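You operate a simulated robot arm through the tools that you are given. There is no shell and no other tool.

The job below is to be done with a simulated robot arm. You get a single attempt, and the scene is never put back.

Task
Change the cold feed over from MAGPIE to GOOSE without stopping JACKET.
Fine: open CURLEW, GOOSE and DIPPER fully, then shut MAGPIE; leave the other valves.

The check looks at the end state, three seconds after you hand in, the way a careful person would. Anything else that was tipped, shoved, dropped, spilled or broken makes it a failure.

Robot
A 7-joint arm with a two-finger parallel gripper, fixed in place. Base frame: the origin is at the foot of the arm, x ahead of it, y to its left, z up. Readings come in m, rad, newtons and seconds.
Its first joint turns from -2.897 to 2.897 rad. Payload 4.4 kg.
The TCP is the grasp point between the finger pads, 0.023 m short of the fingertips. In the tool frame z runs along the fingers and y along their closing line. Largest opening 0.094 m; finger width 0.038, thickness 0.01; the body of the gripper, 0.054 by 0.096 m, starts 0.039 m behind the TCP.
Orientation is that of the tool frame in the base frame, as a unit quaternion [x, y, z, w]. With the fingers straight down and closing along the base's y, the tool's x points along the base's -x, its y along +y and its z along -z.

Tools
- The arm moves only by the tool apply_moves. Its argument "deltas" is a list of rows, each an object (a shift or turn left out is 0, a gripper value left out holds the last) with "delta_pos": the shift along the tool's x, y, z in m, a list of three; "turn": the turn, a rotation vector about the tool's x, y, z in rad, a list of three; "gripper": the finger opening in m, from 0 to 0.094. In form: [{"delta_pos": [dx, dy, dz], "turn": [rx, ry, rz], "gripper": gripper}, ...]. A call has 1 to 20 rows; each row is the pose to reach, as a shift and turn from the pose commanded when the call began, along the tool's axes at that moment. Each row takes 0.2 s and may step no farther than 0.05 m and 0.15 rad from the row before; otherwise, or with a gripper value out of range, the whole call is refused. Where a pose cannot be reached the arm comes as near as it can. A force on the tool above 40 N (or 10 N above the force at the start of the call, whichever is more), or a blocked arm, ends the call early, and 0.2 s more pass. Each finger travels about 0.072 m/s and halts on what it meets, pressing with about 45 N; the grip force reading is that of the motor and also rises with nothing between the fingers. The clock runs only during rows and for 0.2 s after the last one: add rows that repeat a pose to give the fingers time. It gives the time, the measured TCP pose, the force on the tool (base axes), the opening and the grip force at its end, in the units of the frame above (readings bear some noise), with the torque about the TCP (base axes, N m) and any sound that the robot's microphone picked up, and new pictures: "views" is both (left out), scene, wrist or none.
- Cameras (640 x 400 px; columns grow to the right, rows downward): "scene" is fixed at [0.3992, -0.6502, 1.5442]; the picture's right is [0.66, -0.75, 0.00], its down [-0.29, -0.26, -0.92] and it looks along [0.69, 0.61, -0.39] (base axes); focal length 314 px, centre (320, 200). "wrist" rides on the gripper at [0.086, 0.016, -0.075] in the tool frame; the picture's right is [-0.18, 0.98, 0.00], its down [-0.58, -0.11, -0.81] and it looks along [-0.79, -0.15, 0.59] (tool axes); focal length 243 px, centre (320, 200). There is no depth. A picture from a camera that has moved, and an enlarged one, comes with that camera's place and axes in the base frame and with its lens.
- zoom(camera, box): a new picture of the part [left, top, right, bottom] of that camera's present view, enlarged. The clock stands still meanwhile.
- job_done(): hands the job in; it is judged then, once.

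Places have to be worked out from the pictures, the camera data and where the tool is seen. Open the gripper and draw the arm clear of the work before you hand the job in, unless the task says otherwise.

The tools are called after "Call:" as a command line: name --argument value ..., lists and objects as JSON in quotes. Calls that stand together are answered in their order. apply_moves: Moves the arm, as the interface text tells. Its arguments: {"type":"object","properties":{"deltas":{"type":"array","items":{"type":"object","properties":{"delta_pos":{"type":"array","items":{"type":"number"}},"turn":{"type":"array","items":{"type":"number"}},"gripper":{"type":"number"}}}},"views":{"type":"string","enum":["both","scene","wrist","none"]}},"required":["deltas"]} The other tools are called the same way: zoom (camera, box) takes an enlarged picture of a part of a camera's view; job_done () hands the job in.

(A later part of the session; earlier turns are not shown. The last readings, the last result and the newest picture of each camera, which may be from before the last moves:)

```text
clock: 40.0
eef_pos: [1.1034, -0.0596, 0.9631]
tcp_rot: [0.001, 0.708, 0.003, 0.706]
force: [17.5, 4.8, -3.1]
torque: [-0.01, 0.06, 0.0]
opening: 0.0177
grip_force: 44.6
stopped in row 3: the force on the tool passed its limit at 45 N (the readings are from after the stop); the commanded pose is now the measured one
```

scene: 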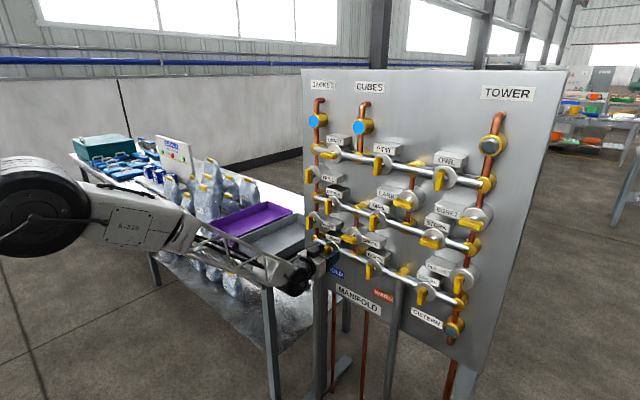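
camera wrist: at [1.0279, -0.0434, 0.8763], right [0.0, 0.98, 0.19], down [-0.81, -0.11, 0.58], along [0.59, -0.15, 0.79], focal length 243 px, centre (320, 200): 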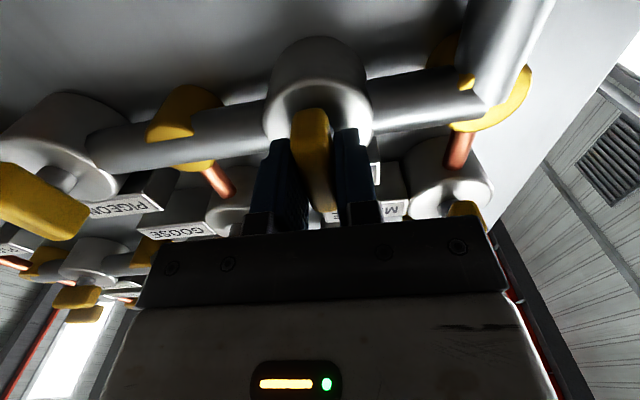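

The side load is relieved. I try turning counter-clockwise (as seen from the front, tool -z turn) by a small 0.2 rad and watch the torque.

Call:
apply_moves --deltas '[{"turn": [0, 0, -0.07]}, {"turn": [0, 0, -0.14]}, {"turn": [0, 0, -0.2]}, {"turn": [0, 0, -0.2]}]' --views "wrist"

```text
clock: 40.9
eef_pos: [1.1028, -0.0598, 0.9629]
tcp_rot: [-0.069, 0.704, -0.067, 0.703]
force: [19.7, 2.6, -3.6]
torque: [0.02, 0.18, -0.03]
opening: 0.0175
grip_force: 44.5
stopped in row 4: the force on the tool passed its limit at 40 N (the readings are from after the stop); the commanded pose is now the measured one
camera wrist: at [1.0278, -0.0599, 0.8748], right [0.0, 1.0, -0.01], down [-0.81, 0.0, 0.59], along [0.59, 0.01, 0.81], focal length 243 px, centre (320, 200)
```

wrist: 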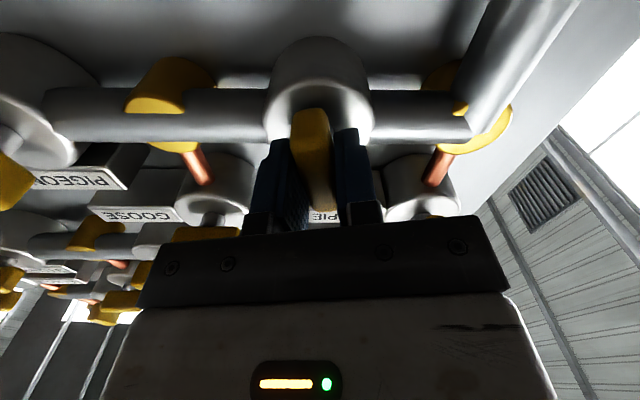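

The bar turned with the fingers by about 0.19 rad with almost no torque, so counter-clockwise is free. A residual +20 N along x remains, so I ease 1 mm forward and keep turning slowly.

Call:
apply_moves --deltas '[{"delta_pos": [0, 0, 0.001], "turn": [0, 0, 0]}, {"delta_pos": [0, 0, 0.001], "turn": [0, 0, -0.06]}, {"delta_pos": [0, 0, 0.001], "turn": [0, 0, -0.12]}, {"delta_pos": [0, 0, 0.001], "turn": [0, 0, -0.18]}, {"delta_pos": [0, 0, 0.001], "turn": [0, 0, -0.24]}, {"delta_pos": [0, 0, 0.001], "turn": [0, 0, -0.3]}, {"delta_pos": [0, 0, 0.001], "turn": [0, 0, -0.3]}]' --views "wrist"

```text
clock: 42.3
eef_pos: [1.1034, -0.0586, 0.9626]
tcp_rot: [-0.166, 0.688, -0.164, 0.687]
force: [-13.5, 5.6, 3.9]
torque: [0.01, -0.08, 0.13]
opening: 0.0175
grip_force: 44.6
stopped in row 6: the force on the tool passed its limit at 41 N (the readings are from after the stop); the commanded pose is now the measured one
camera wrist: at [1.0279, -0.0832, 0.878], right [0.0, 0.96, -0.28], down [-0.81, 0.17, 0.57], along [0.59, 0.23, 0.77], focal length 243 px, centre (320, 200)
```

wrist: 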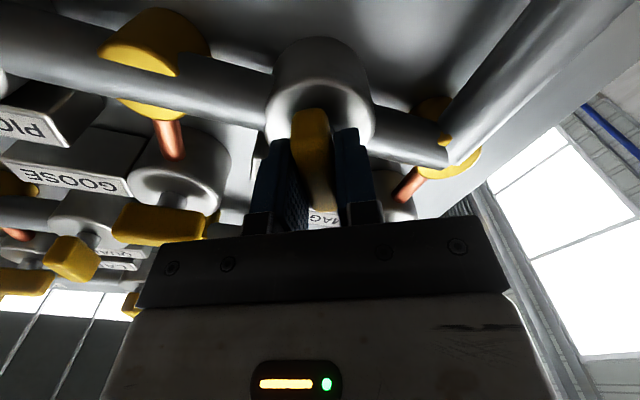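

Another 0.28 rad turned (total about 0.47) before the force stop; the drift suggests the pivot is a few mm below the TCP. I continue the turn with a small compensating shift.

Call:
apply_moves --deltas '[{"delta_pos": [0, 0, -0.0005], "turn": [0, 0, 0]}, {"delta_pos": [0.0001, 0.0002, -0.0005], "turn": [0, 0, -0.06]}, {"delta_pos": [0.0003, 0.0004, -0.0005], "turn": [0, 0, -0.12]}, {"delta_pos": [0.0004, 0.0006, -0.0005], "turn": [0, 0, -0.18]}, {"delta_pos": [0.0005, 0.0008, -0.0005], "turn": [0, 0, -0.24]}, {"delta_pos": [0.0006, 0.001, -0.0005], "turn": [0, 0, -0.3]}, {"delta_pos": [0.0007, 0.0012, -0.0005], "turn": [0, 0, -0.36]}, {"delta_pos": [0.0008, 0.0014, -0.0005], "turn": [0, 0, -0.42]}, {"delta_pos": [0.0008, 0.0014, -0.0005], "turn": [0, 0, -0.42]}]' --views "none"

```text
clock: 44.3
eef_pos: [1.1033, -0.0562, 0.9619]
tcp_rot: [-0.306, 0.638, -0.304, 0.638]
force: [24.5, 7.7, 8.9]
torque: [-0.01, -0.3, 0.01]
opening: 0.0178
grip_force: 44.8
```

Turned 0.89 rad so far, smoothly. I continue the remaining 0.68 rad with the compensation and a 1 mm easing along x.

Call:
apply_moves --deltas '[{"delta_pos": [0, 0.0003, 0.001], "turn": [0, 0, -0.06]}, {"delta_pos": [0, 0.0006, 0.001], "turn": [0, 0, -0.12]}, {"delta_pos": [0, 0.0009, 0.001], "turn": [0, 0, -0.18]}, {"delta_pos": [0, 0.0012, 0.001], "turn": [0, 0, -0.24]}, {"delta_pos": [0, 0.0015, 0.001], "turn": [0, 0, -0.3]}, {"delta_pos": [0, 0.0018, 0.001], "turn": [0, 0, -0.36]}, {"delta_pos": [0, 0.0021, 0.001], "turn": [0, 0, -0.42]}, {"delta_pos": [0, 0.0024, 0.001], "turn": [0, 0, -0.48]}, {"delta_pos": [0, 0.0027, 0.001], "turn": [0, 0, -0.54]}, {"delta_pos": [0, 0.003, 0.001], "turn": [0, 0, -0.6]}, {"delta_pos": [0, 0.003, 0.001], "turn": [0, 0, -0.66]}, {"delta_pos": [0, 0.003, 0.001], "turn": [0, 0, -0.68]}, {"delta_pos": [0, 0.003, 0.001], "turn": [0, 0, -0.68]}]' --views "both"

```text
clock: 44.9
eef_pos: [1.104, -0.057, 0.9607]
tcp_rot: [-0.341, 0.62, -0.339, 0.62]
force: [-22.7, 3.6, 6.1]
torque: [-0.05, -0.45, 0.5]
opening: 0.0177
grip_force: 45.3
stopped in row 3: the force on the tool passed its limit at 44 N (the readings are from after the stop); the commanded pose is now the measured one
camera wrist: at [1.0281, -0.1214, 0.9009], right [0.0, 0.68, -0.73], down [-0.81, 0.43, 0.41], along [0.59, 0.59, 0.55], focal length 243 px, centre (320, 200)
```

scene: 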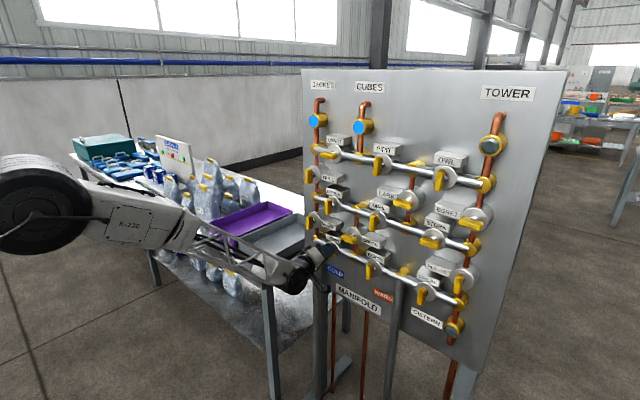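
wrist: 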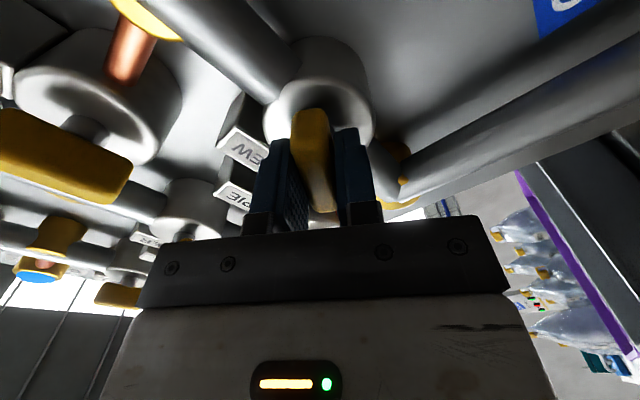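

The x-direction is very stiff, so forces come from sub-millimetre offsets while clamped hard. I loosen the fingers to about 0.021 m so the bar sits with slack, and finish the turn that way.

Call:
apply_moves --deltas '[{"delta_pos": [0, 0, 0], "gripper": 0.021}, {"delta_pos": [0.0002, 0.0003, 0], "turn": [0, 0, -0.05], "gripper": 0.021}, {"delta_pos": [0.0004, 0.0006, 0], "turn": [0, 0, -0.15], "gripper": 0.021}, {"delta_pos": [0.0005, 0.0008, 0], "turn": [0, 0, -0.25], "gripper": 0.021}, {"delta_pos": [0.0006, 0.001, 0], "turn": [0, 0, -0.35], "gripper": 0.021}, {"delta_pos": [0.0007, 0.0012, 0], "turn": [0, 0, -0.45], "gripper": 0.021}, {"delta_pos": [0.0008, 0.0013, 0], "turn": [0, 0, -0.565], "gripper": 0.021}, {"delta_pos": [0.0008, 0.0013, 0], "turn": [0, 0, -0.565], "gripper": 0.021}]' --views "both"

```text
clock: 46.7
eef_pos: [1.1039, -0.0573, 0.96]
tcp_rot: [-0.5, 0.5, -0.499, 0.5]
force: [1.0, 0.6, 0.3]
torque: [0.02, -0.01, 0.01]
opening: 0.0214
grip_force: 0.1
camera wrist: at [1.0286, -0.1434, 0.9424], right [0.0, 0.19, -0.98], down [-0.81, 0.58, 0.11], along [0.59, 0.79, 0.15], focal length 243 px, centre (320, 200)
```

scene: 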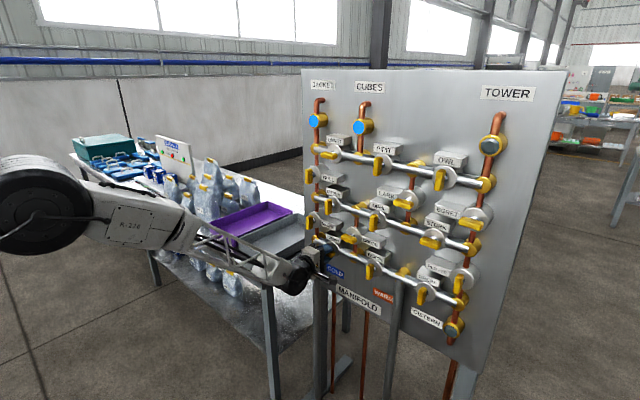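
wrist: 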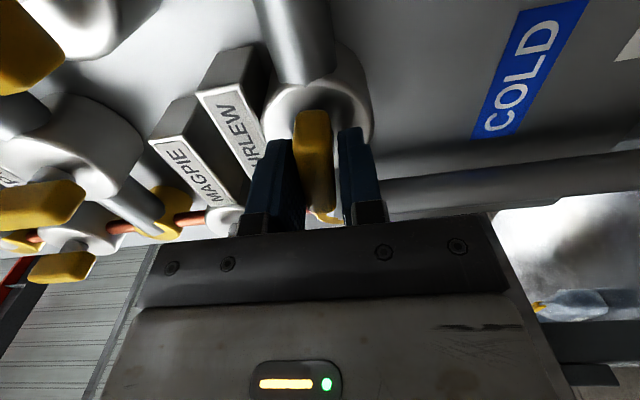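

The gripper is at exactly 90° with no load, and the bar lags by a few degrees of slack. I turn a bit further to push the bar to its full-open position and feel for the end stop.

Call:
apply_moves --deltas '[{"turn": [0, 0, -0.04]}, {"turn": [0, 0, -0.08]}, {"turn": [0, 0, -0.1]}, {"turn": [0, 0, -0.1]}]' --views "wrist"

Call:
zoom --camera "wrist" --box '[200, 20, 440, 240]'

Call:
zoom --camera "scene" --box '[290, 220, 370, 270]'

```text
clock: 47.7
eef_pos: [1.104, -0.0572, 0.9591]
tcp_rot: [0.525, -0.475, 0.523, -0.476]
force: [0.7, -0.5, -0.7]
torque: [0.01, -0.02, -0.02]
opening: 0.0208
grip_force: 0.0
camera wrist: at [1.0286, -0.1445, 0.9515], right [0.0, 0.09, -1.0], down [-0.81, 0.59, 0.05], along [0.59, 0.8, 0.07], focal length 243 px, centre (320, 200)
```

wrist: 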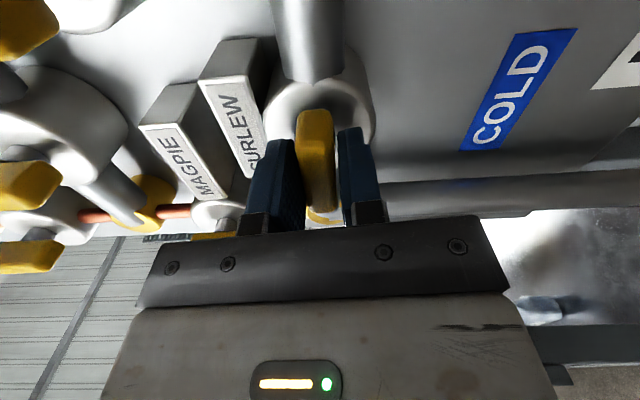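

```text
1.82 times, centred on (320, 130) of wrist
camera zoom: at [1.0286, -0.1445, 0.9515], right [0.0, 0.09, -1.0], down [-0.81, 0.59, 0.05], along [0.59, 0.8, 0.07], focal length 441 px, centre (320, 327)
```

zoom: 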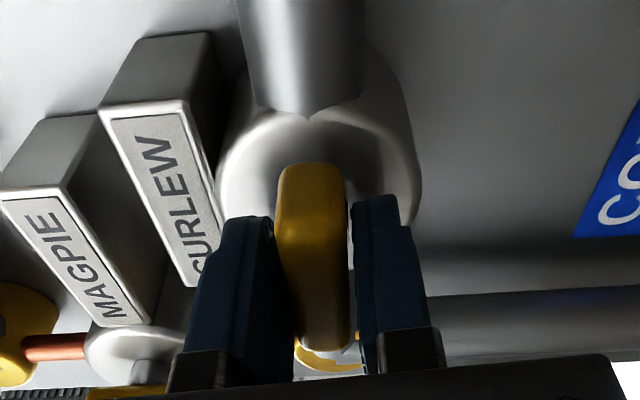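

```text
8.00 times, centred on (330, 245) of scene
camera zoom: at [0.3992, -0.6502, 1.5442], right [0.66, -0.75, 0.0], down [-0.29, -0.26, -0.92], along [0.69, 0.61, -0.39], focal length 2513 px, centre (240, -160)
```

zoom: 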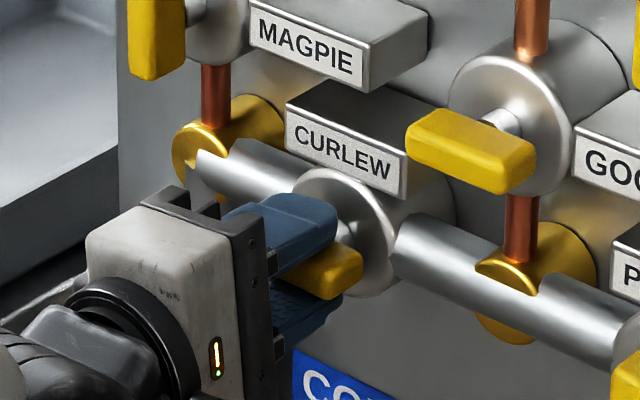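

The bar is now about horizontal with no torque so far. I probe a little further to see whether a hard stop exists at 90°.

Call:
apply_moves --deltas '[{"turn": [0, 0, -0.03]}, {"turn": [0, 0, -0.06]}, {"turn": [0, 0, -0.06]}]' --views "none"

Call:
zoom --camera "wrist" --box '[200, 20, 440, 240]'

```text
clock: 48.5
eef_pos: [1.1037, -0.0577, 0.9604]
tcp_rot: [0.539, -0.459, 0.537, -0.459]
force: [-0.7, -0.4, 1.9]
torque: [0.26, -0.21, 0.01]
opening: 0.0223
grip_force: 7.2
```

```text
1.82 times, centred on (320, 130) of wrist
camera zoom: at [1.0288, -0.1445, 0.9569], right [0.0, 0.03, -1.0], down [-0.81, 0.59, 0.02], along [0.59, 0.81, 0.02], focal length 441 px, centre (320, 327)
```

zoom: 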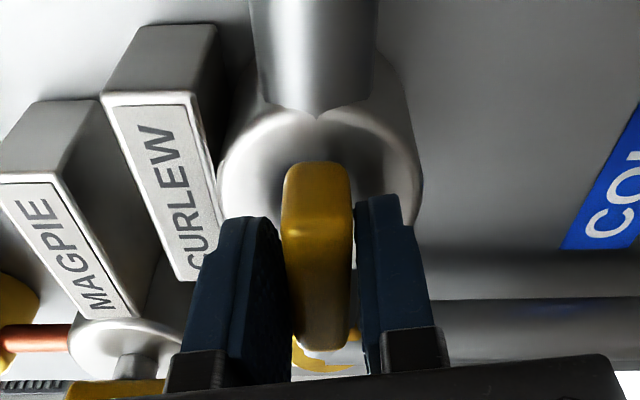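

The stop was felt: torque 0.26 N m and the fingers were pushed slightly apart, so CURLEW is fully open. I rotate back to parallel, open the fingers to 0.04 and withdraw straight back.

Call:
apply_moves --deltas '[{"turn": [0, 0, 0.06], "gripper": 0.022}, {"turn": [0, 0, 0.13], "gripper": 0.026}, {"turn": [0, 0, 0.13], "gripper": 0.04}, {"turn": [0, 0, 0.13], "gripper": 0.04}, {"delta_pos": [0, 0, -0.02], "turn": [0, 0, 0.13], "gripper": 0.04}, {"delta_pos": [0, 0, -0.04], "turn": [0, 0, 0.13], "gripper": 0.04}, {"delta_pos": [0, 0, -0.06], "turn": [0, 0, 0.13], "gripper": 0.04}, {"delta_pos": [0, 0, -0.06], "turn": [0, 0, 0.13], "gripper": 0.04}]' --views "both"

Call:
zoom --camera "scene" --box '[300, 190, 400, 290]'

```text
clock: 50.3
eef_pos: [1.0455, -0.0584, 0.96]
tcp_rot: [0.508, -0.494, 0.506, -0.492]
force: [-0.4, 0.7, -0.2]
torque: [0.0, 0.0, -0.01]
opening: 0.0401
grip_force: 0.0
camera wrist: at [0.9692, -0.145, 0.9453], right [0.0, 0.16, -0.99], down [-0.81, 0.58, 0.09], along [0.59, 0.8, 0.13], focal length 243 px, centre (320, 200)
```

scene: 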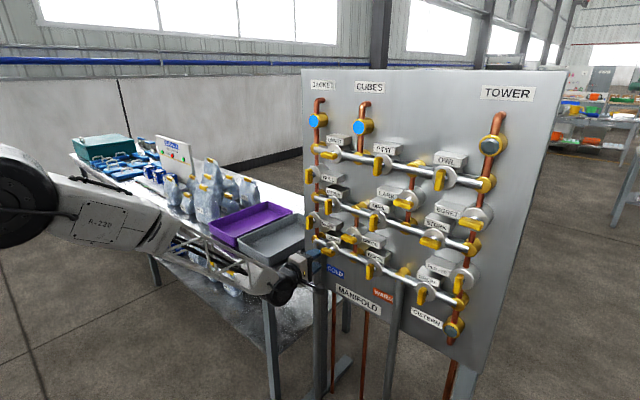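
wrist: 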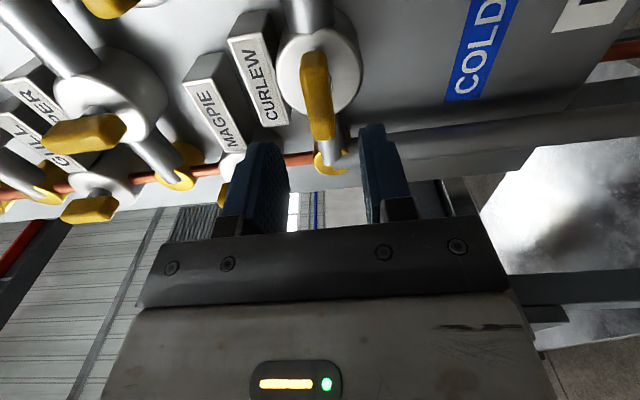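

```text
4.00 times, centred on (350, 240) of scene
camera zoom: at [0.3992, -0.6502, 1.5442], right [0.66, -0.75, 0.0], down [-0.29, -0.26, -0.92], along [0.69, 0.61, -0.39], focal length 1256 px, centre (200, 40)
```

zoom: 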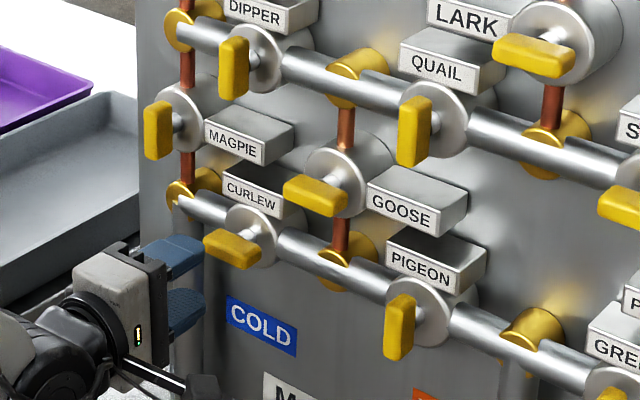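

CURLEW now lies along its pipe, fully open, and neighbours are untouched. Next is GOOSE (pivot about (-0.144, 1.0435)); I back off slightly, move in front of it and roll back by 1.6 rad on the way, since I want roll range left for a counter-clockwise turn.

Call:
apply_moves --deltas '[{"delta_pos": [0, 0, -0.03], "turn": [0, 0, 0]}, {"delta_pos": [0.008, -0.0074, -0.03], "turn": [0, 0, 0.14]}, {"delta_pos": [0.016, -0.0147, -0.03], "turn": [0, 0, 0.28]}, {"delta_pos": [0.024, -0.0221, -0.03], "turn": [0, 0, 0.42]}, {"delta_pos": [0.032, -0.0295, -0.03], "turn": [0, 0, 0.56]}, {"delta_pos": [0.04, -0.0369, -0.03], "turn": [0, 0, 0.7]}, {"delta_pos": [0.048, -0.0442, -0.03], "turn": [0, 0, 0.84]}, {"delta_pos": [0.056, -0.0516, -0.03], "turn": [0, 0, 0.98]}, {"delta_pos": [0.064, -0.059, -0.03], "turn": [0, 0, 1.12]}, {"delta_pos": [0.072, -0.0663, -0.03], "turn": [0, 0, 1.26]}, {"delta_pos": [0.08, -0.0737, -0.03], "turn": [0, 0, 1.4]}, {"delta_pos": [0.0883, -0.0811, -0.03], "turn": [0, 0, 1.54]}, {"delta_pos": [0.0883, -0.0811, -0.03], "turn": [0, 0, 1.5987]}, {"delta_pos": [0.0883, -0.0811, -0.03], "turn": [0, 0, 1.5987]}]' --views "none"

```text
clock: 53.3
eef_pos: [1.0147, -0.1444, 1.0416]
tcp_rot: [0.0, 0.708, 0.002, 0.707]
force: [0.5, -0.2, 0.3]
torque: [-0.01, -0.01, -0.03]
opening: 0.0401
grip_force: 0.0
```

In place at (1.015, -0.144, 1.042) with roll zero. I roll another +90° so the fingers close vertically on GOOSE's horizontal bar, opening to 0.045.

Call:
apply_moves --deltas '[{"delta_pos": [-0.002, 0, 0], "turn": [0, 0, 0.1428], "gripper": 0.045}, {"delta_pos": [-0.002, 0, 0], "turn": [0, 0, 0.2856]}, {"delta_pos": [-0.002, 0, 0], "turn": [0, 0, 0.4284]}, {"delta_pos": [-0.002, 0, 0], "turn": [0, 0, 0.5712]}, {"delta_pos": [-0.002, 0, 0], "turn": [0, 0, 0.714]}, {"delta_pos": [-0.002, 0, 0], "turn": [0, 0, 0.8568]}, {"delta_pos": [-0.002, 0, 0], "turn": [0, 0, 0.9996]}, {"delta_pos": [-0.002, 0, 0], "turn": [0, 0, 1.1424]}, {"delta_pos": [-0.002, 0, 0], "turn": [0, 0, 1.2852]}, {"delta_pos": [-0.002, 0, 0], "turn": [0, 0, 1.428]}, {"delta_pos": [-0.002, 0, 0], "turn": [0, 0, 1.5708]}, {"delta_pos": [-0.002, 0, 0], "turn": [0, 0, 1.5708]}]' --views "both"

Call:
zoom --camera "scene" --box '[290, 190, 390, 265]'

```text
clock: 55.9
eef_pos: [1.0136, -0.1437, 1.0454]
tcp_rot: [0.501, 0.5, 0.5, 0.499]
force: [-0.2, -1.4, 0.1]
torque: [0.0, 0.0, 0.03]
opening: 0.0451
grip_force: 0.0
camera wrist: at [0.9385, -0.0574, 1.0614], right [0.0, -0.19, 0.98], down [-0.81, -0.58, -0.11], along [0.59, -0.79, -0.15], focal length 243 px, centre (320, 200)
```

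scene: 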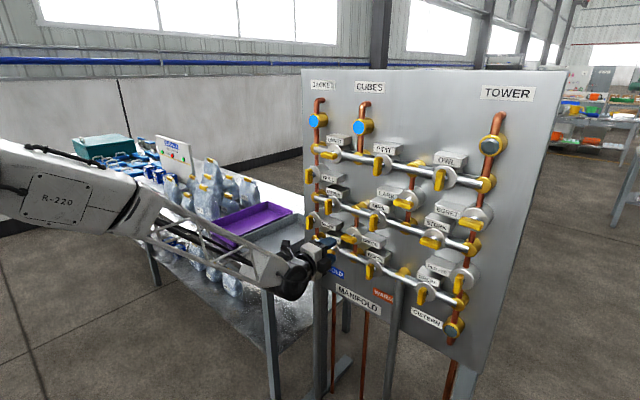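
wrist: 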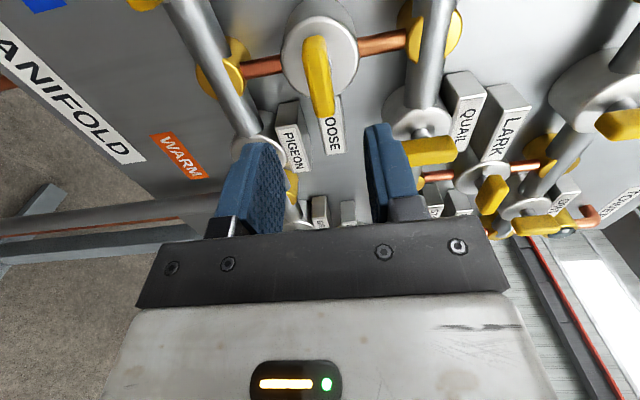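

```text
5.33 times, centred on (340, 228) of scene
camera zoom: at [0.3992, -0.6502, 1.5442], right [0.66, -0.75, 0.0], down [-0.29, -0.26, -0.92], along [0.69, 0.61, -0.39], focal length 1675 px, centre (213, 53)
```

zoom: 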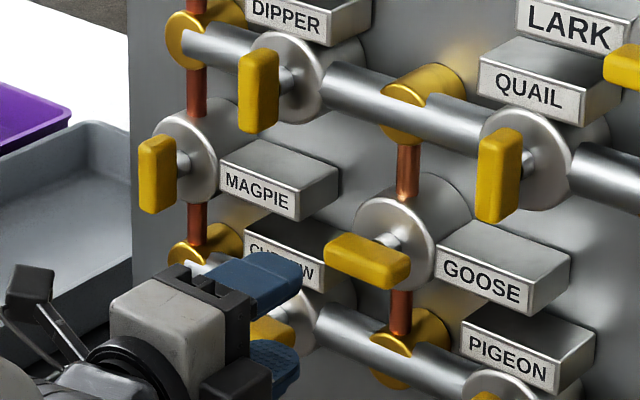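

GOOSE's bar is centred between the fingers. I advance 0.09 m to straddle it at the same depth used on CURLEW.

Call:
apply_moves --deltas '[{"delta_pos": [0, 0, 0.03]}, {"delta_pos": [0, 0, 0.055]}, {"delta_pos": [0, 0, 0.075]}, {"delta_pos": [0, 0, 0.09]}, {"delta_pos": [0, 0, 0.09]}]' --views "both"

Call:
zoom --camera "wrist" --box '[200, 20, 440, 240]'

Call:
zoom --camera "scene" --box '[310, 200, 390, 260]'

```text
clock: 57.1
eef_pos: [1.1049, -0.1447, 1.0466]
tcp_rot: [0.5, 0.5, 0.501, 0.499]
force: [0.1, -0.9, 0.3]
torque: [-0.04, 0.03, -0.01]
opening: 0.045
grip_force: 0.1
camera wrist: at [1.0286, -0.0576, 1.0621], right [0.0, -0.19, 0.98], down [-0.81, -0.58, -0.11], along [0.59, -0.79, -0.15], focal length 243 px, centre (320, 200)
```

scene: 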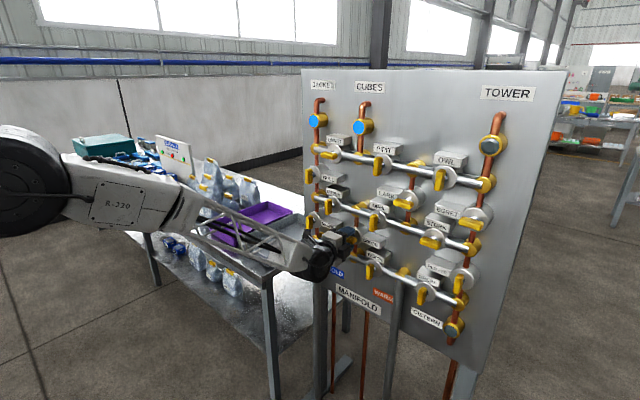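
wrist: 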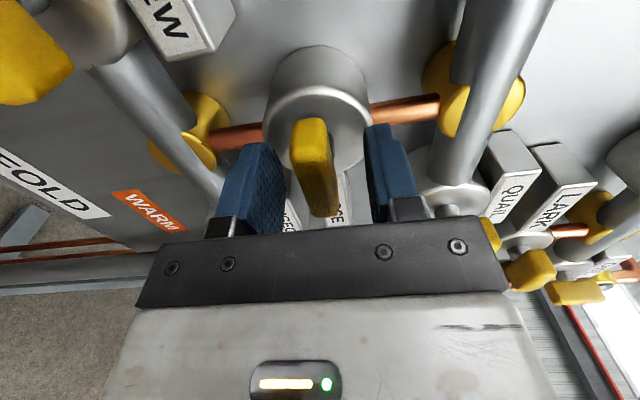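

```text
1.82 times, centred on (320, 130) of wrist
camera zoom: at [1.0286, -0.0576, 1.0621], right [0.0, -0.19, 0.98], down [-0.81, -0.58, -0.11], along [0.59, -0.79, -0.15], focal length 441 px, centre (320, 327)
```

zoom: 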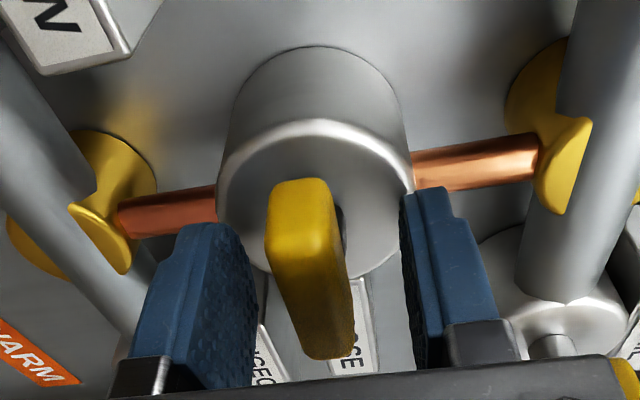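

```text
6.67 times, centred on (350, 230) of scene
camera zoom: at [0.3992, -0.6502, 1.5442], right [0.66, -0.75, 0.0], down [-0.29, -0.26, -0.92], along [0.69, 0.61, -0.39], focal length 2094 px, centre (120, 0)
```

zoom: 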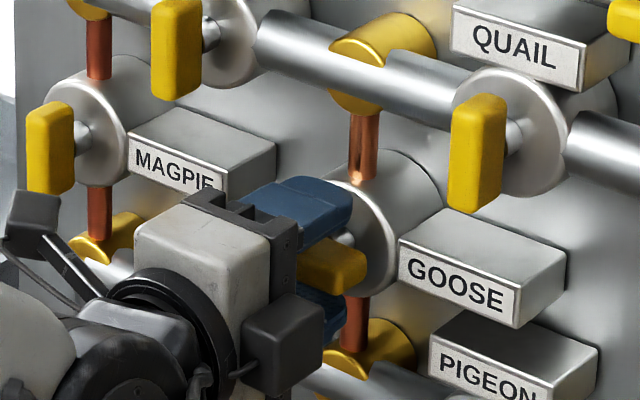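

The bar is between the pads, slightly low by about 2 mm. I lower 2 mm, close to a loose 0.0215 m, and probe a counter-clockwise turn of 0.3 rad.

Call:
apply_moves --deltas '[{"delta_pos": [0, -0.002, -0.001], "gripper": 0.034}, {"delta_pos": [0, -0.002, -0.001], "gripper": 0.0215}, {"delta_pos": [0, -0.002, -0.001], "gripper": 0.0215}, {"delta_pos": [0, -0.002, -0.001], "turn": [0, 0, -0.08], "gripper": 0.0215}, {"delta_pos": [0, -0.002, -0.001], "turn": [0, 0, -0.16], "gripper": 0.0215}, {"delta_pos": [0, -0.002, -0.001], "turn": [0, 0, -0.24], "gripper": 0.0215}, {"delta_pos": [0, -0.002, -0.001], "turn": [0, 0, -0.3], "gripper": 0.0215}, {"delta_pos": [0, -0.002, -0.001], "turn": [0, 0, -0.3], "gripper": 0.0215}]' --views "wrist"

Call:
zoom --camera "wrist" --box '[200, 20, 440, 240]'

```text
clock: 58.9
eef_pos: [1.105, -0.143, 1.0437]
tcp_rot: [0.419, 0.57, 0.421, 0.568]
force: [0.1, 1.2, 1.5]
torque: [0.05, -0.06, 0.01]
opening: 0.0217
grip_force: 0.1
camera wrist: at [1.0283, -0.0559, 1.0327], right [0.0, 0.11, 0.99], down [-0.8, -0.59, 0.07], along [0.59, -0.8, 0.09], focal length 243 px, centre (320, 200)
```

wrist: 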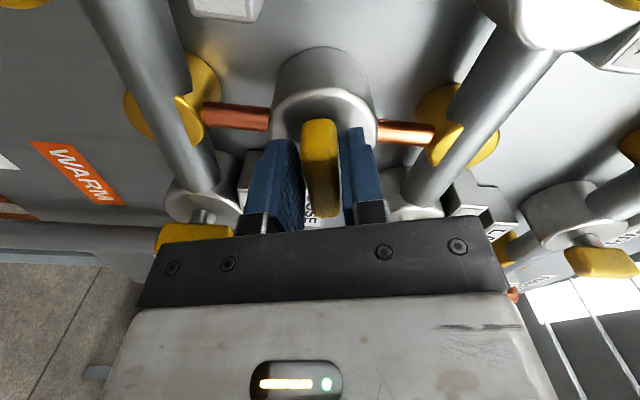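

```text
1.82 times, centred on (320, 130) of wrist
camera zoom: at [1.0283, -0.0559, 1.0327], right [0.0, 0.11, 0.99], down [-0.8, -0.59, 0.07], along [0.59, -0.8, 0.09], focal length 441 px, centre (320, 327)
```

zoom: 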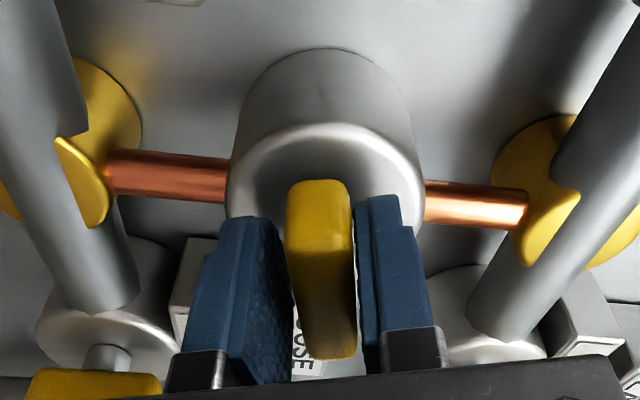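

The bar follows freely counter-clockwise with no torque. I continue to vertical (another 1.27 rad) with the loose grip.

Call:
apply_moves --deltas '[{"turn": [0, 0, -0.1]}, {"turn": [0, 0, -0.2]}, {"turn": [0, 0, -0.3]}, {"turn": [0, 0, -0.4]}, {"turn": [0, 0, -0.5]}, {"turn": [0, 0, -0.6]}, {"turn": [0, 0, -0.7]}, {"turn": [0, 0, -0.8]}, {"turn": [0, 0, -0.9]}, {"turn": [0, 0, -1.0]}, {"turn": [0, 0, -1.1]}, {"turn": [0, 0, -1.2]}, {"turn": [0, 0, -1.267]}, {"turn": [0, 0, -1.267]}]' --views "wrist"

```text
clock: 61.9
eef_pos: [1.1035, -0.1428, 1.0429]
tcp_rot: [0.0, 0.708, 0.002, 0.707]
force: [0.3, -0.4, 0.8]
torque: [-0.03, 0.0, -0.03]
opening: 0.0218
grip_force: 0.6
camera wrist: at [1.0277, -0.1264, 0.9559], right [0.0, 0.98, 0.19], down [-0.81, -0.11, 0.58], along [0.59, -0.15, 0.79], focal length 243 px, centre (320, 200)
```

wrist: 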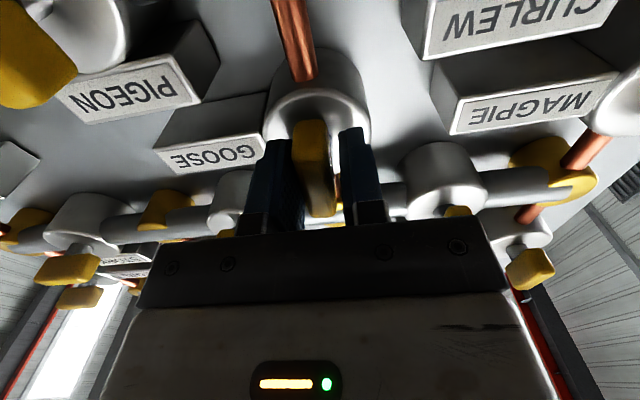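

The gripper is vertical with no load. I push on a little further, about 0.16 rad, to take up the slack and feel the open stop.

Call:
apply_moves --deltas '[{"turn": [0, 0, -0.04]}, {"turn": [0, 0, -0.08]}, {"turn": [0, 0, -0.12]}, {"turn": [0, 0, -0.15]}, {"turn": [0, 0, -0.15]}]' --views "none"

Call:
zoom --camera "wrist" --box '[200, 20, 440, 240]'

```text
clock: 63.1
eef_pos: [1.1036, -0.1432, 1.0442]
tcp_rot: [-0.051, 0.706, -0.05, 0.705]
force: [-1.4, -6.3, -2.8]
torque: [0.13, 0.05, -0.16]
opening: 0.024
grip_force: 2.8
```

```text
1.82 times, centred on (320, 130) of wrist
camera zoom: at [1.0278, -0.1403, 0.9546], right [0.0, 1.0, 0.04], down [-0.81, -0.03, 0.59], along [0.59, -0.03, 0.8], focal length 441 px, centre (320, 327)
```

zoom: 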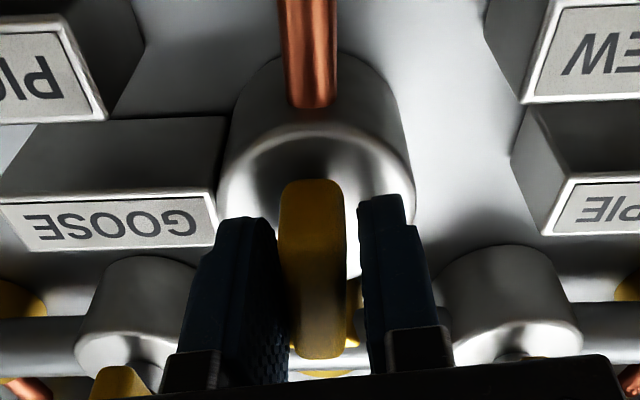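

Torque rises (0.13 N m) and the fingers are being spread, so the stop is being reached. I add 0.05 rad more to be sure it is fully open.

Call:
apply_moves --deltas '[{"turn": [0, 0, -0.03]}, {"turn": [0, 0, -0.05]}, {"turn": [0, 0, -0.05]}]' --views "none"

Call:
zoom --camera "wrist" --box '[200, 20, 440, 240]'

Call:
zoom --camera "scene" --box '[310, 200, 390, 260]'

```text
clock: 63.9
eef_pos: [1.1028, -0.1444, 1.0414]
tcp_rot: [-0.069, 0.704, -0.069, 0.703]
force: [2.3, -9.5, -3.6]
torque: [0.27, 0.13, -0.17]
opening: 0.0258
grip_force: 5.0
```

```text
1.82 times, centred on (320, 130) of wrist
camera zoom: at [1.0277, -0.1447, 0.9543], right [0.0, 1.0, -0.01], down [-0.81, 0.0, 0.59], along [0.59, 0.01, 0.81], focal length 441 px, centre (320, 327)
```

zoom: 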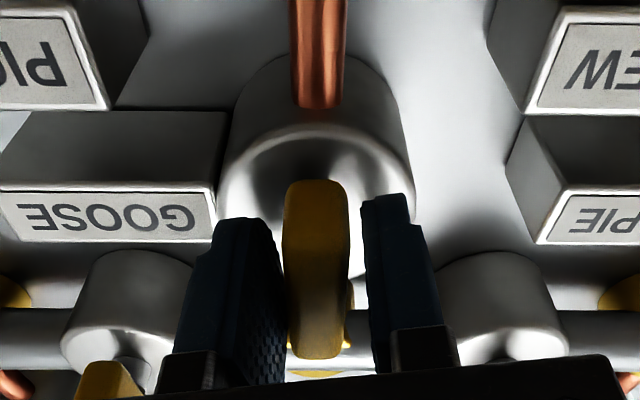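

```text
6.67 times, centred on (350, 230) of scene
camera zoom: at [0.3992, -0.6502, 1.5442], right [0.66, -0.75, 0.0], down [-0.29, -0.26, -0.92], along [0.69, 0.61, -0.39], focal length 2094 px, centre (120, 0)
```

zoom: 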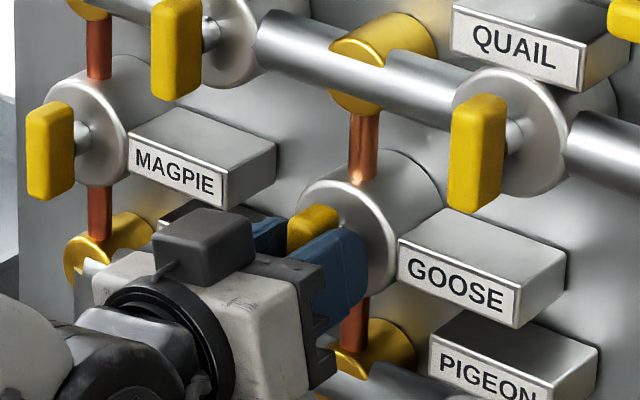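

GOOSE is at its stop (torque 0.27 N m). I rotate back to parallel, open the fingers and withdraw to x≈1.04.

Call:
apply_moves --deltas '[{"turn": [0, 0, 0.08], "gripper": 0.024}, {"turn": [0, 0, 0.16], "gripper": 0.026}, {"turn": [0, 0, 0.19], "gripper": 0.04}, {"turn": [0, 0, 0.19], "gripper": 0.04}, {"delta_pos": [0, 0, -0.02], "turn": [0, 0, 0.19], "gripper": 0.04}, {"delta_pos": [0, 0, -0.04], "turn": [0, 0, 0.19], "gripper": 0.04}, {"delta_pos": [0, 0, -0.062], "turn": [0, 0, 0.19], "gripper": 0.04}, {"delta_pos": [0, 0, -0.062], "turn": [0, 0, 0.19], "gripper": 0.04}]' --views "both"

Call:
zoom --camera "scene" --box '[300, 180, 396, 270]'

```text
clock: 65.7
eef_pos: [1.0391, -0.144, 1.0437]
tcp_rot: [-0.002, 0.708, -0.001, 0.707]
force: [-0.3, -0.1, -0.4]
torque: [-0.02, 0.02, 0.01]
opening: 0.04
grip_force: 0.0
camera wrist: at [0.9644, -0.1275, 0.9563], right [0.0, 0.98, 0.18], down [-0.8, -0.11, 0.58], along [0.59, -0.14, 0.79], focal length 243 px, centre (320, 200)
```

scene: 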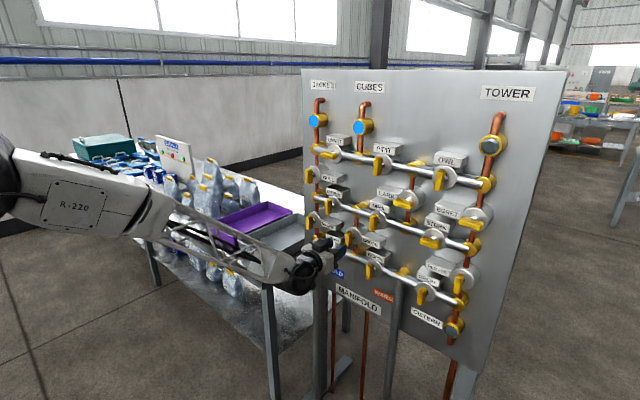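
wrist: 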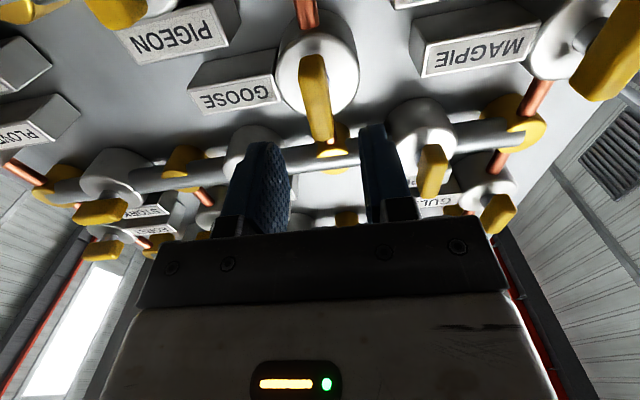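

```text
4.44 times, centred on (348, 225) of scene
camera zoom: at [0.3992, -0.6502, 1.5442], right [0.66, -0.75, 0.0], down [-0.29, -0.26, -0.92], along [0.69, 0.61, -0.39], focal length 1396 px, centre (196, 89)
```

zoom: 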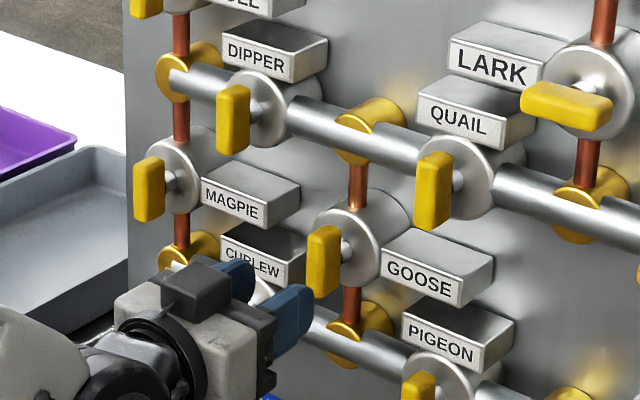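

GOOSE is vertical, fully open. Next I move diagonally in free space to the front of DIPPER (about y -0.060, z 1.128), whose bar is vertical.

Call:
apply_moves --deltas '[{"delta_pos": [-0.0211, 0.021, 0], "gripper": 0.045}, {"delta_pos": [-0.0421, 0.042, 0]}, {"delta_pos": [-0.0632, 0.063, 0]}, {"delta_pos": [-0.0843, 0.084, 0]}, {"delta_pos": [-0.0843, 0.084, 0]}]' --views "both"

Call:
zoom --camera "scene" --box '[300, 170, 380, 230]'

Call:
zoom --camera "wrist" --box '[200, 20, 440, 240]'

```text
clock: 66.9
eef_pos: [1.0404, -0.0588, 1.1294]
tcp_rot: [-0.002, 0.708, -0.002, 0.706]
force: [-0.2, -0.6, -0.7]
torque: [-0.02, 0.03, -0.02]
opening: 0.045
grip_force: 0.1
camera wrist: at [0.9651, -0.0425, 1.0416], right [0.0, 0.98, 0.18], down [-0.81, -0.11, 0.58], along [0.59, -0.14, 0.79], focal length 243 px, centre (320, 200)
```

scene: 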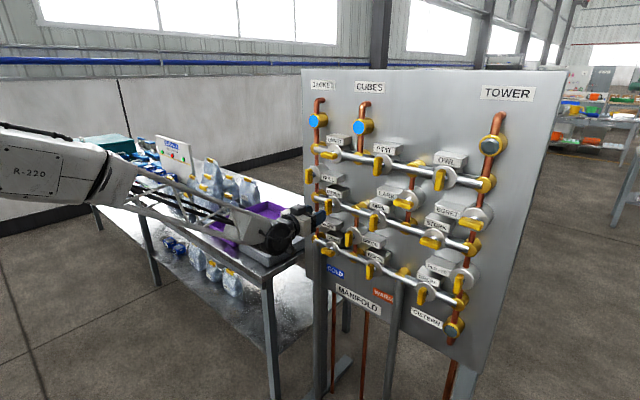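
wrist: 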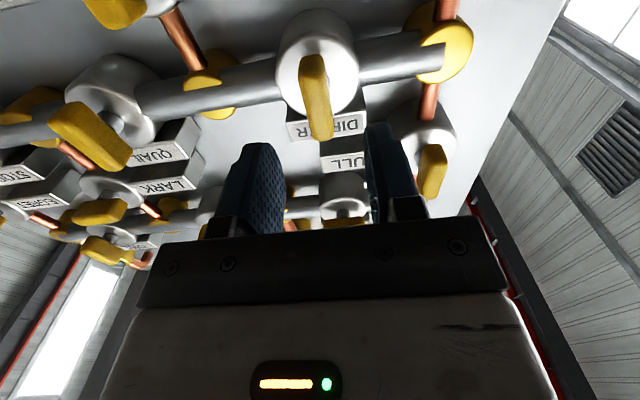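

```text
6.67 times, centred on (340, 200) of scene
camera zoom: at [0.3992, -0.6502, 1.5442], right [0.66, -0.75, 0.0], down [-0.29, -0.26, -0.92], along [0.69, 0.61, -0.39], focal length 2094 px, centre (187, 200)
```

zoom: 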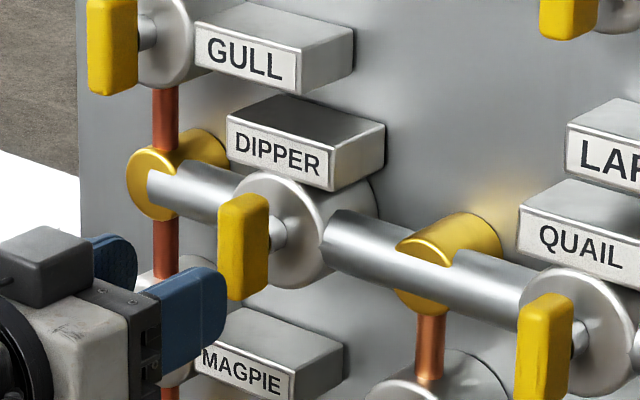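

```text
1.82 times, centred on (320, 130) of wrist
camera zoom: at [0.9651, -0.0425, 1.0416], right [0.0, 0.98, 0.18], down [-0.81, -0.11, 0.58], along [0.59, -0.14, 0.79], focal length 441 px, centre (320, 327)
```

zoom: 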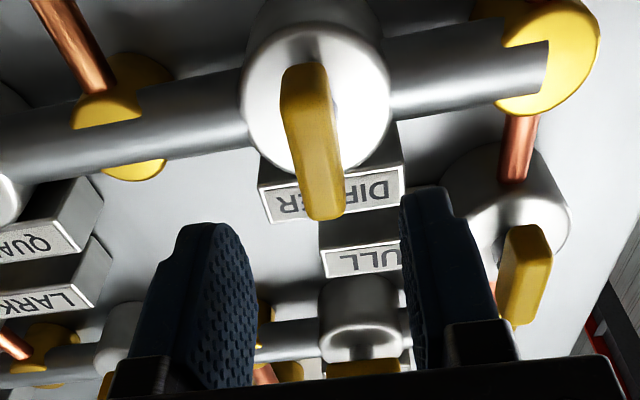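

DIPPER's bar is lined up. I advance 0.063 m to straddle it.

Call:
apply_moves --deltas '[{"delta_pos": [0, 0, 0.025]}, {"delta_pos": [0, 0, 0.045]}, {"delta_pos": [0, 0, 0.063]}, {"delta_pos": [0, 0, 0.063]}]' --views "wrist"

Call:
zoom --camera "wrist" --box '[200, 20, 440, 240]'

Call:
zoom --camera "scene" --box '[300, 170, 380, 230]'

```text
clock: 67.9
eef_pos: [1.1033, -0.0585, 1.1283]
tcp_rot: [-0.002, 0.708, -0.001, 0.707]
force: [-0.9, -0.2, -0.5]
torque: [-0.02, -0.03, -0.02]
opening: 0.045
grip_force: 0.0
camera wrist: at [1.0285, -0.0426, 1.0419], right [0.0, 0.98, 0.18], down [-0.81, -0.11, 0.58], along [0.59, -0.14, 0.79], focal length 243 px, centre (320, 200)
```

wrist: 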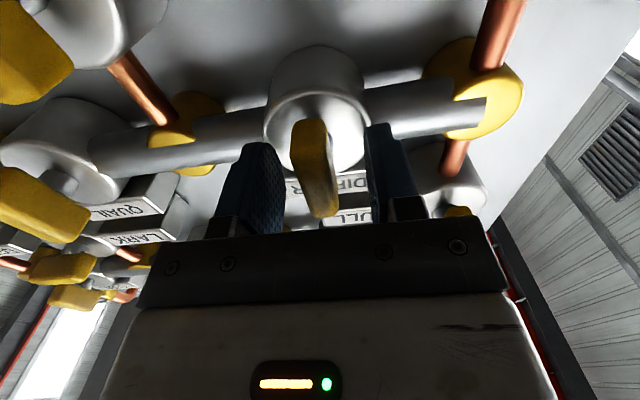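

```text
1.82 times, centred on (320, 130) of wrist
camera zoom: at [1.0285, -0.0426, 1.0419], right [0.0, 0.98, 0.18], down [-0.81, -0.11, 0.58], along [0.59, -0.14, 0.79], focal length 441 px, centre (320, 327)
```

zoom: 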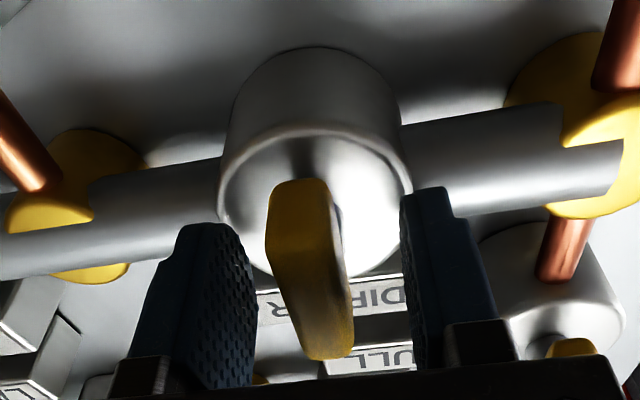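

```text
6.67 times, centred on (340, 200) of scene
camera zoom: at [0.3992, -0.6502, 1.5442], right [0.66, -0.75, 0.0], down [-0.29, -0.26, -0.92], along [0.69, 0.61, -0.39], focal length 2094 px, centre (187, 200)
```

zoom: 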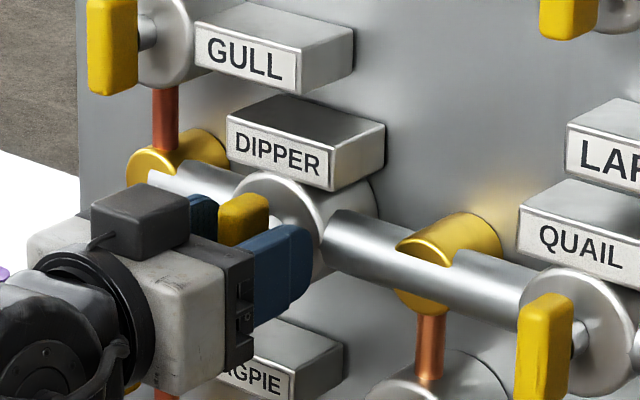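

Same alignment as with GOOSE. I shift 1.5 mm toward -y, close loosely to 0.0215 m, and turn counter-clockwise by 90° in one smooth sweep.

Call:
apply_moves --deltas '[{"delta_pos": [0, -0.0015, 0], "gripper": 0.034}, {"delta_pos": [0, -0.0015, 0], "gripper": 0.0215}, {"delta_pos": [0, -0.0015, 0], "gripper": 0.0215}, {"delta_pos": [0, -0.0015, 0], "turn": [0, 0, -0.1]}, {"delta_pos": [0, -0.0015, 0], "turn": [0, 0, -0.2]}, {"delta_pos": [0, -0.0015, 0], "turn": [0, 0, -0.3]}, {"delta_pos": [0, -0.0015, 0], "turn": [0, 0, -0.4]}, {"delta_pos": [0, -0.0015, 0], "turn": [0, 0, -0.5]}, {"delta_pos": [0, -0.0015, 0], "turn": [0, 0, -0.6]}, {"delta_pos": [0, -0.0015, 0], "turn": [0, 0, -0.7]}, {"delta_pos": [0, -0.0015, 0], "turn": [0, 0, -0.8]}, {"delta_pos": [0, -0.0015, 0], "turn": [0, 0, -0.9]}, {"delta_pos": [0, -0.0015, 0], "turn": [0, 0, -1.0]}, {"delta_pos": [0, -0.0015, 0], "turn": [0, 0, -1.1]}, {"delta_pos": [0, -0.0015, 0], "turn": [0, 0, -1.2]}, {"delta_pos": [0, -0.0015, 0], "turn": [0, 0, -1.3]}, {"delta_pos": [0, -0.0015, 0], "turn": [0, 0, -1.4]}, {"delta_pos": [0, -0.0015, 0], "turn": [0, 0, -1.5]}, {"delta_pos": [0, -0.0015, 0], "turn": [0, 0, -1.571]}]' --views "both"

Call:
zoom --camera "wrist" --box '[200, 20, 440, 240]'

```text
clock: 71.9
eef_pos: [1.1048, -0.0602, 1.127]
tcp_rot: [0.502, -0.498, 0.501, -0.498]
force: [-1.2, 0.0, 5.7]
torque: [0.0, -0.17, -0.02]
opening: 0.0242
grip_force: 2.3
camera wrist: at [1.0287, -0.1467, 1.1108], right [0.0, 0.18, -0.98], down [-0.81, 0.58, 0.11], along [0.59, 0.79, 0.14], focal length 243 px, centre (320, 200)
```

scene: 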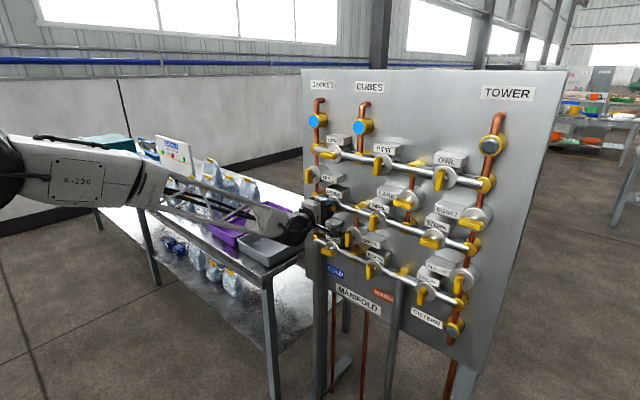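
wrist: 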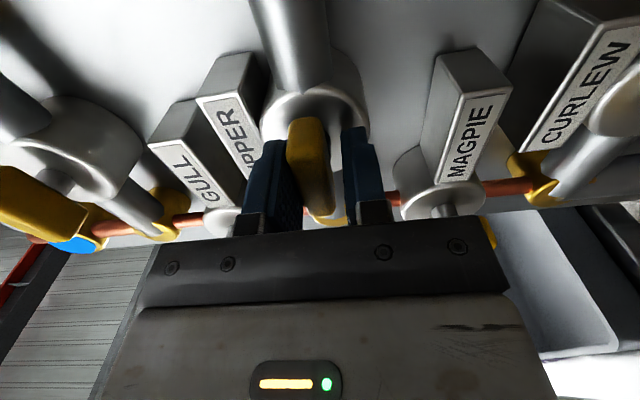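

```text
1.82 times, centred on (320, 130) of wrist
camera zoom: at [1.0287, -0.1467, 1.1108], right [0.0, 0.18, -0.98], down [-0.81, 0.58, 0.11], along [0.59, 0.79, 0.14], focal length 441 px, centre (320, 327)
```

zoom: 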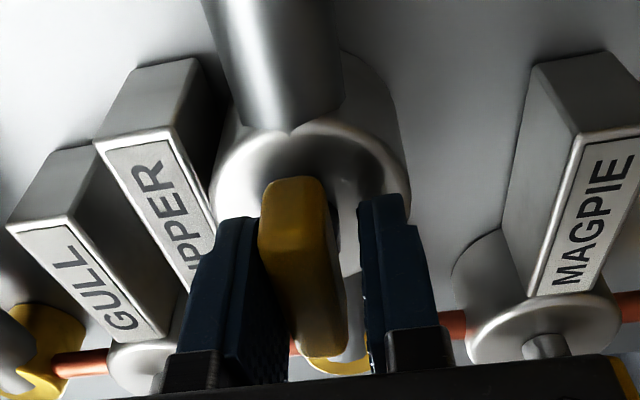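

Turned to 90°; the bar presses the upper finger with about 6 N, so I'm a couple of mm low. I raise 2 mm and turn a further 0.15 rad to reach the open stop.

Call:
apply_moves --deltas '[{"delta_pos": [0, -0.001, 0], "turn": [0, 0, 0]}, {"delta_pos": [0, -0.002, 0], "turn": [0, 0, -0.04]}, {"delta_pos": [0, -0.002, 0], "turn": [0, 0, -0.08]}, {"delta_pos": [0, -0.002, 0], "turn": [0, 0, -0.12]}, {"delta_pos": [0, -0.002, 0], "turn": [0, 0, -0.15]}, {"delta_pos": [0, -0.002, 0], "turn": [0, 0, -0.15]}]' --views "none"

Call:
zoom --camera "wrist" --box '[200, 20, 440, 240]'

Call:
zoom --camera "scene" --box '[300, 170, 380, 230]'

```text
clock: 73.3
eef_pos: [1.1029, -0.0622, 1.1297]
tcp_rot: [0.538, -0.46, 0.536, -0.461]
force: [-0.3, -1.1, 4.6]
torque: [0.07, -0.07, -0.01]
opening: 0.0231
grip_force: 1.4
```

```text
1.82 times, centred on (320, 130) of wrist
camera zoom: at [1.0285, -0.1488, 1.1263], right [0.0, 0.03, -1.0], down [-0.81, 0.59, 0.02], along [0.59, 0.81, 0.02], focal length 441 px, centre (320, 327)
```

zoom: 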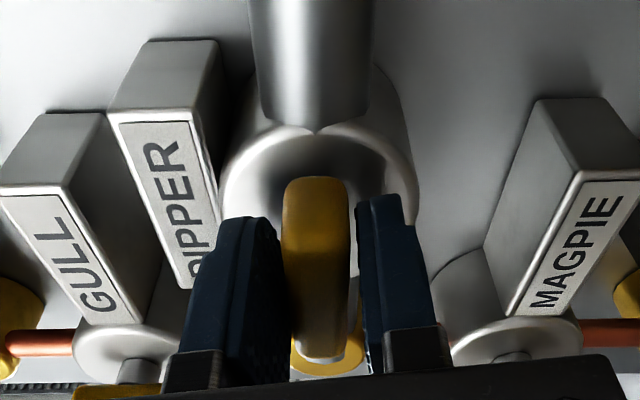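

```text
6.67 times, centred on (340, 200) of scene
camera zoom: at [0.3992, -0.6502, 1.5442], right [0.66, -0.75, 0.0], down [-0.29, -0.26, -0.92], along [0.69, 0.61, -0.39], focal length 2094 px, centre (187, 200)
```

zoom: 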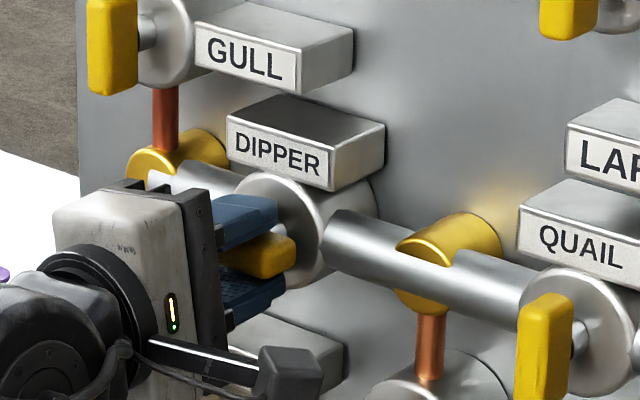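

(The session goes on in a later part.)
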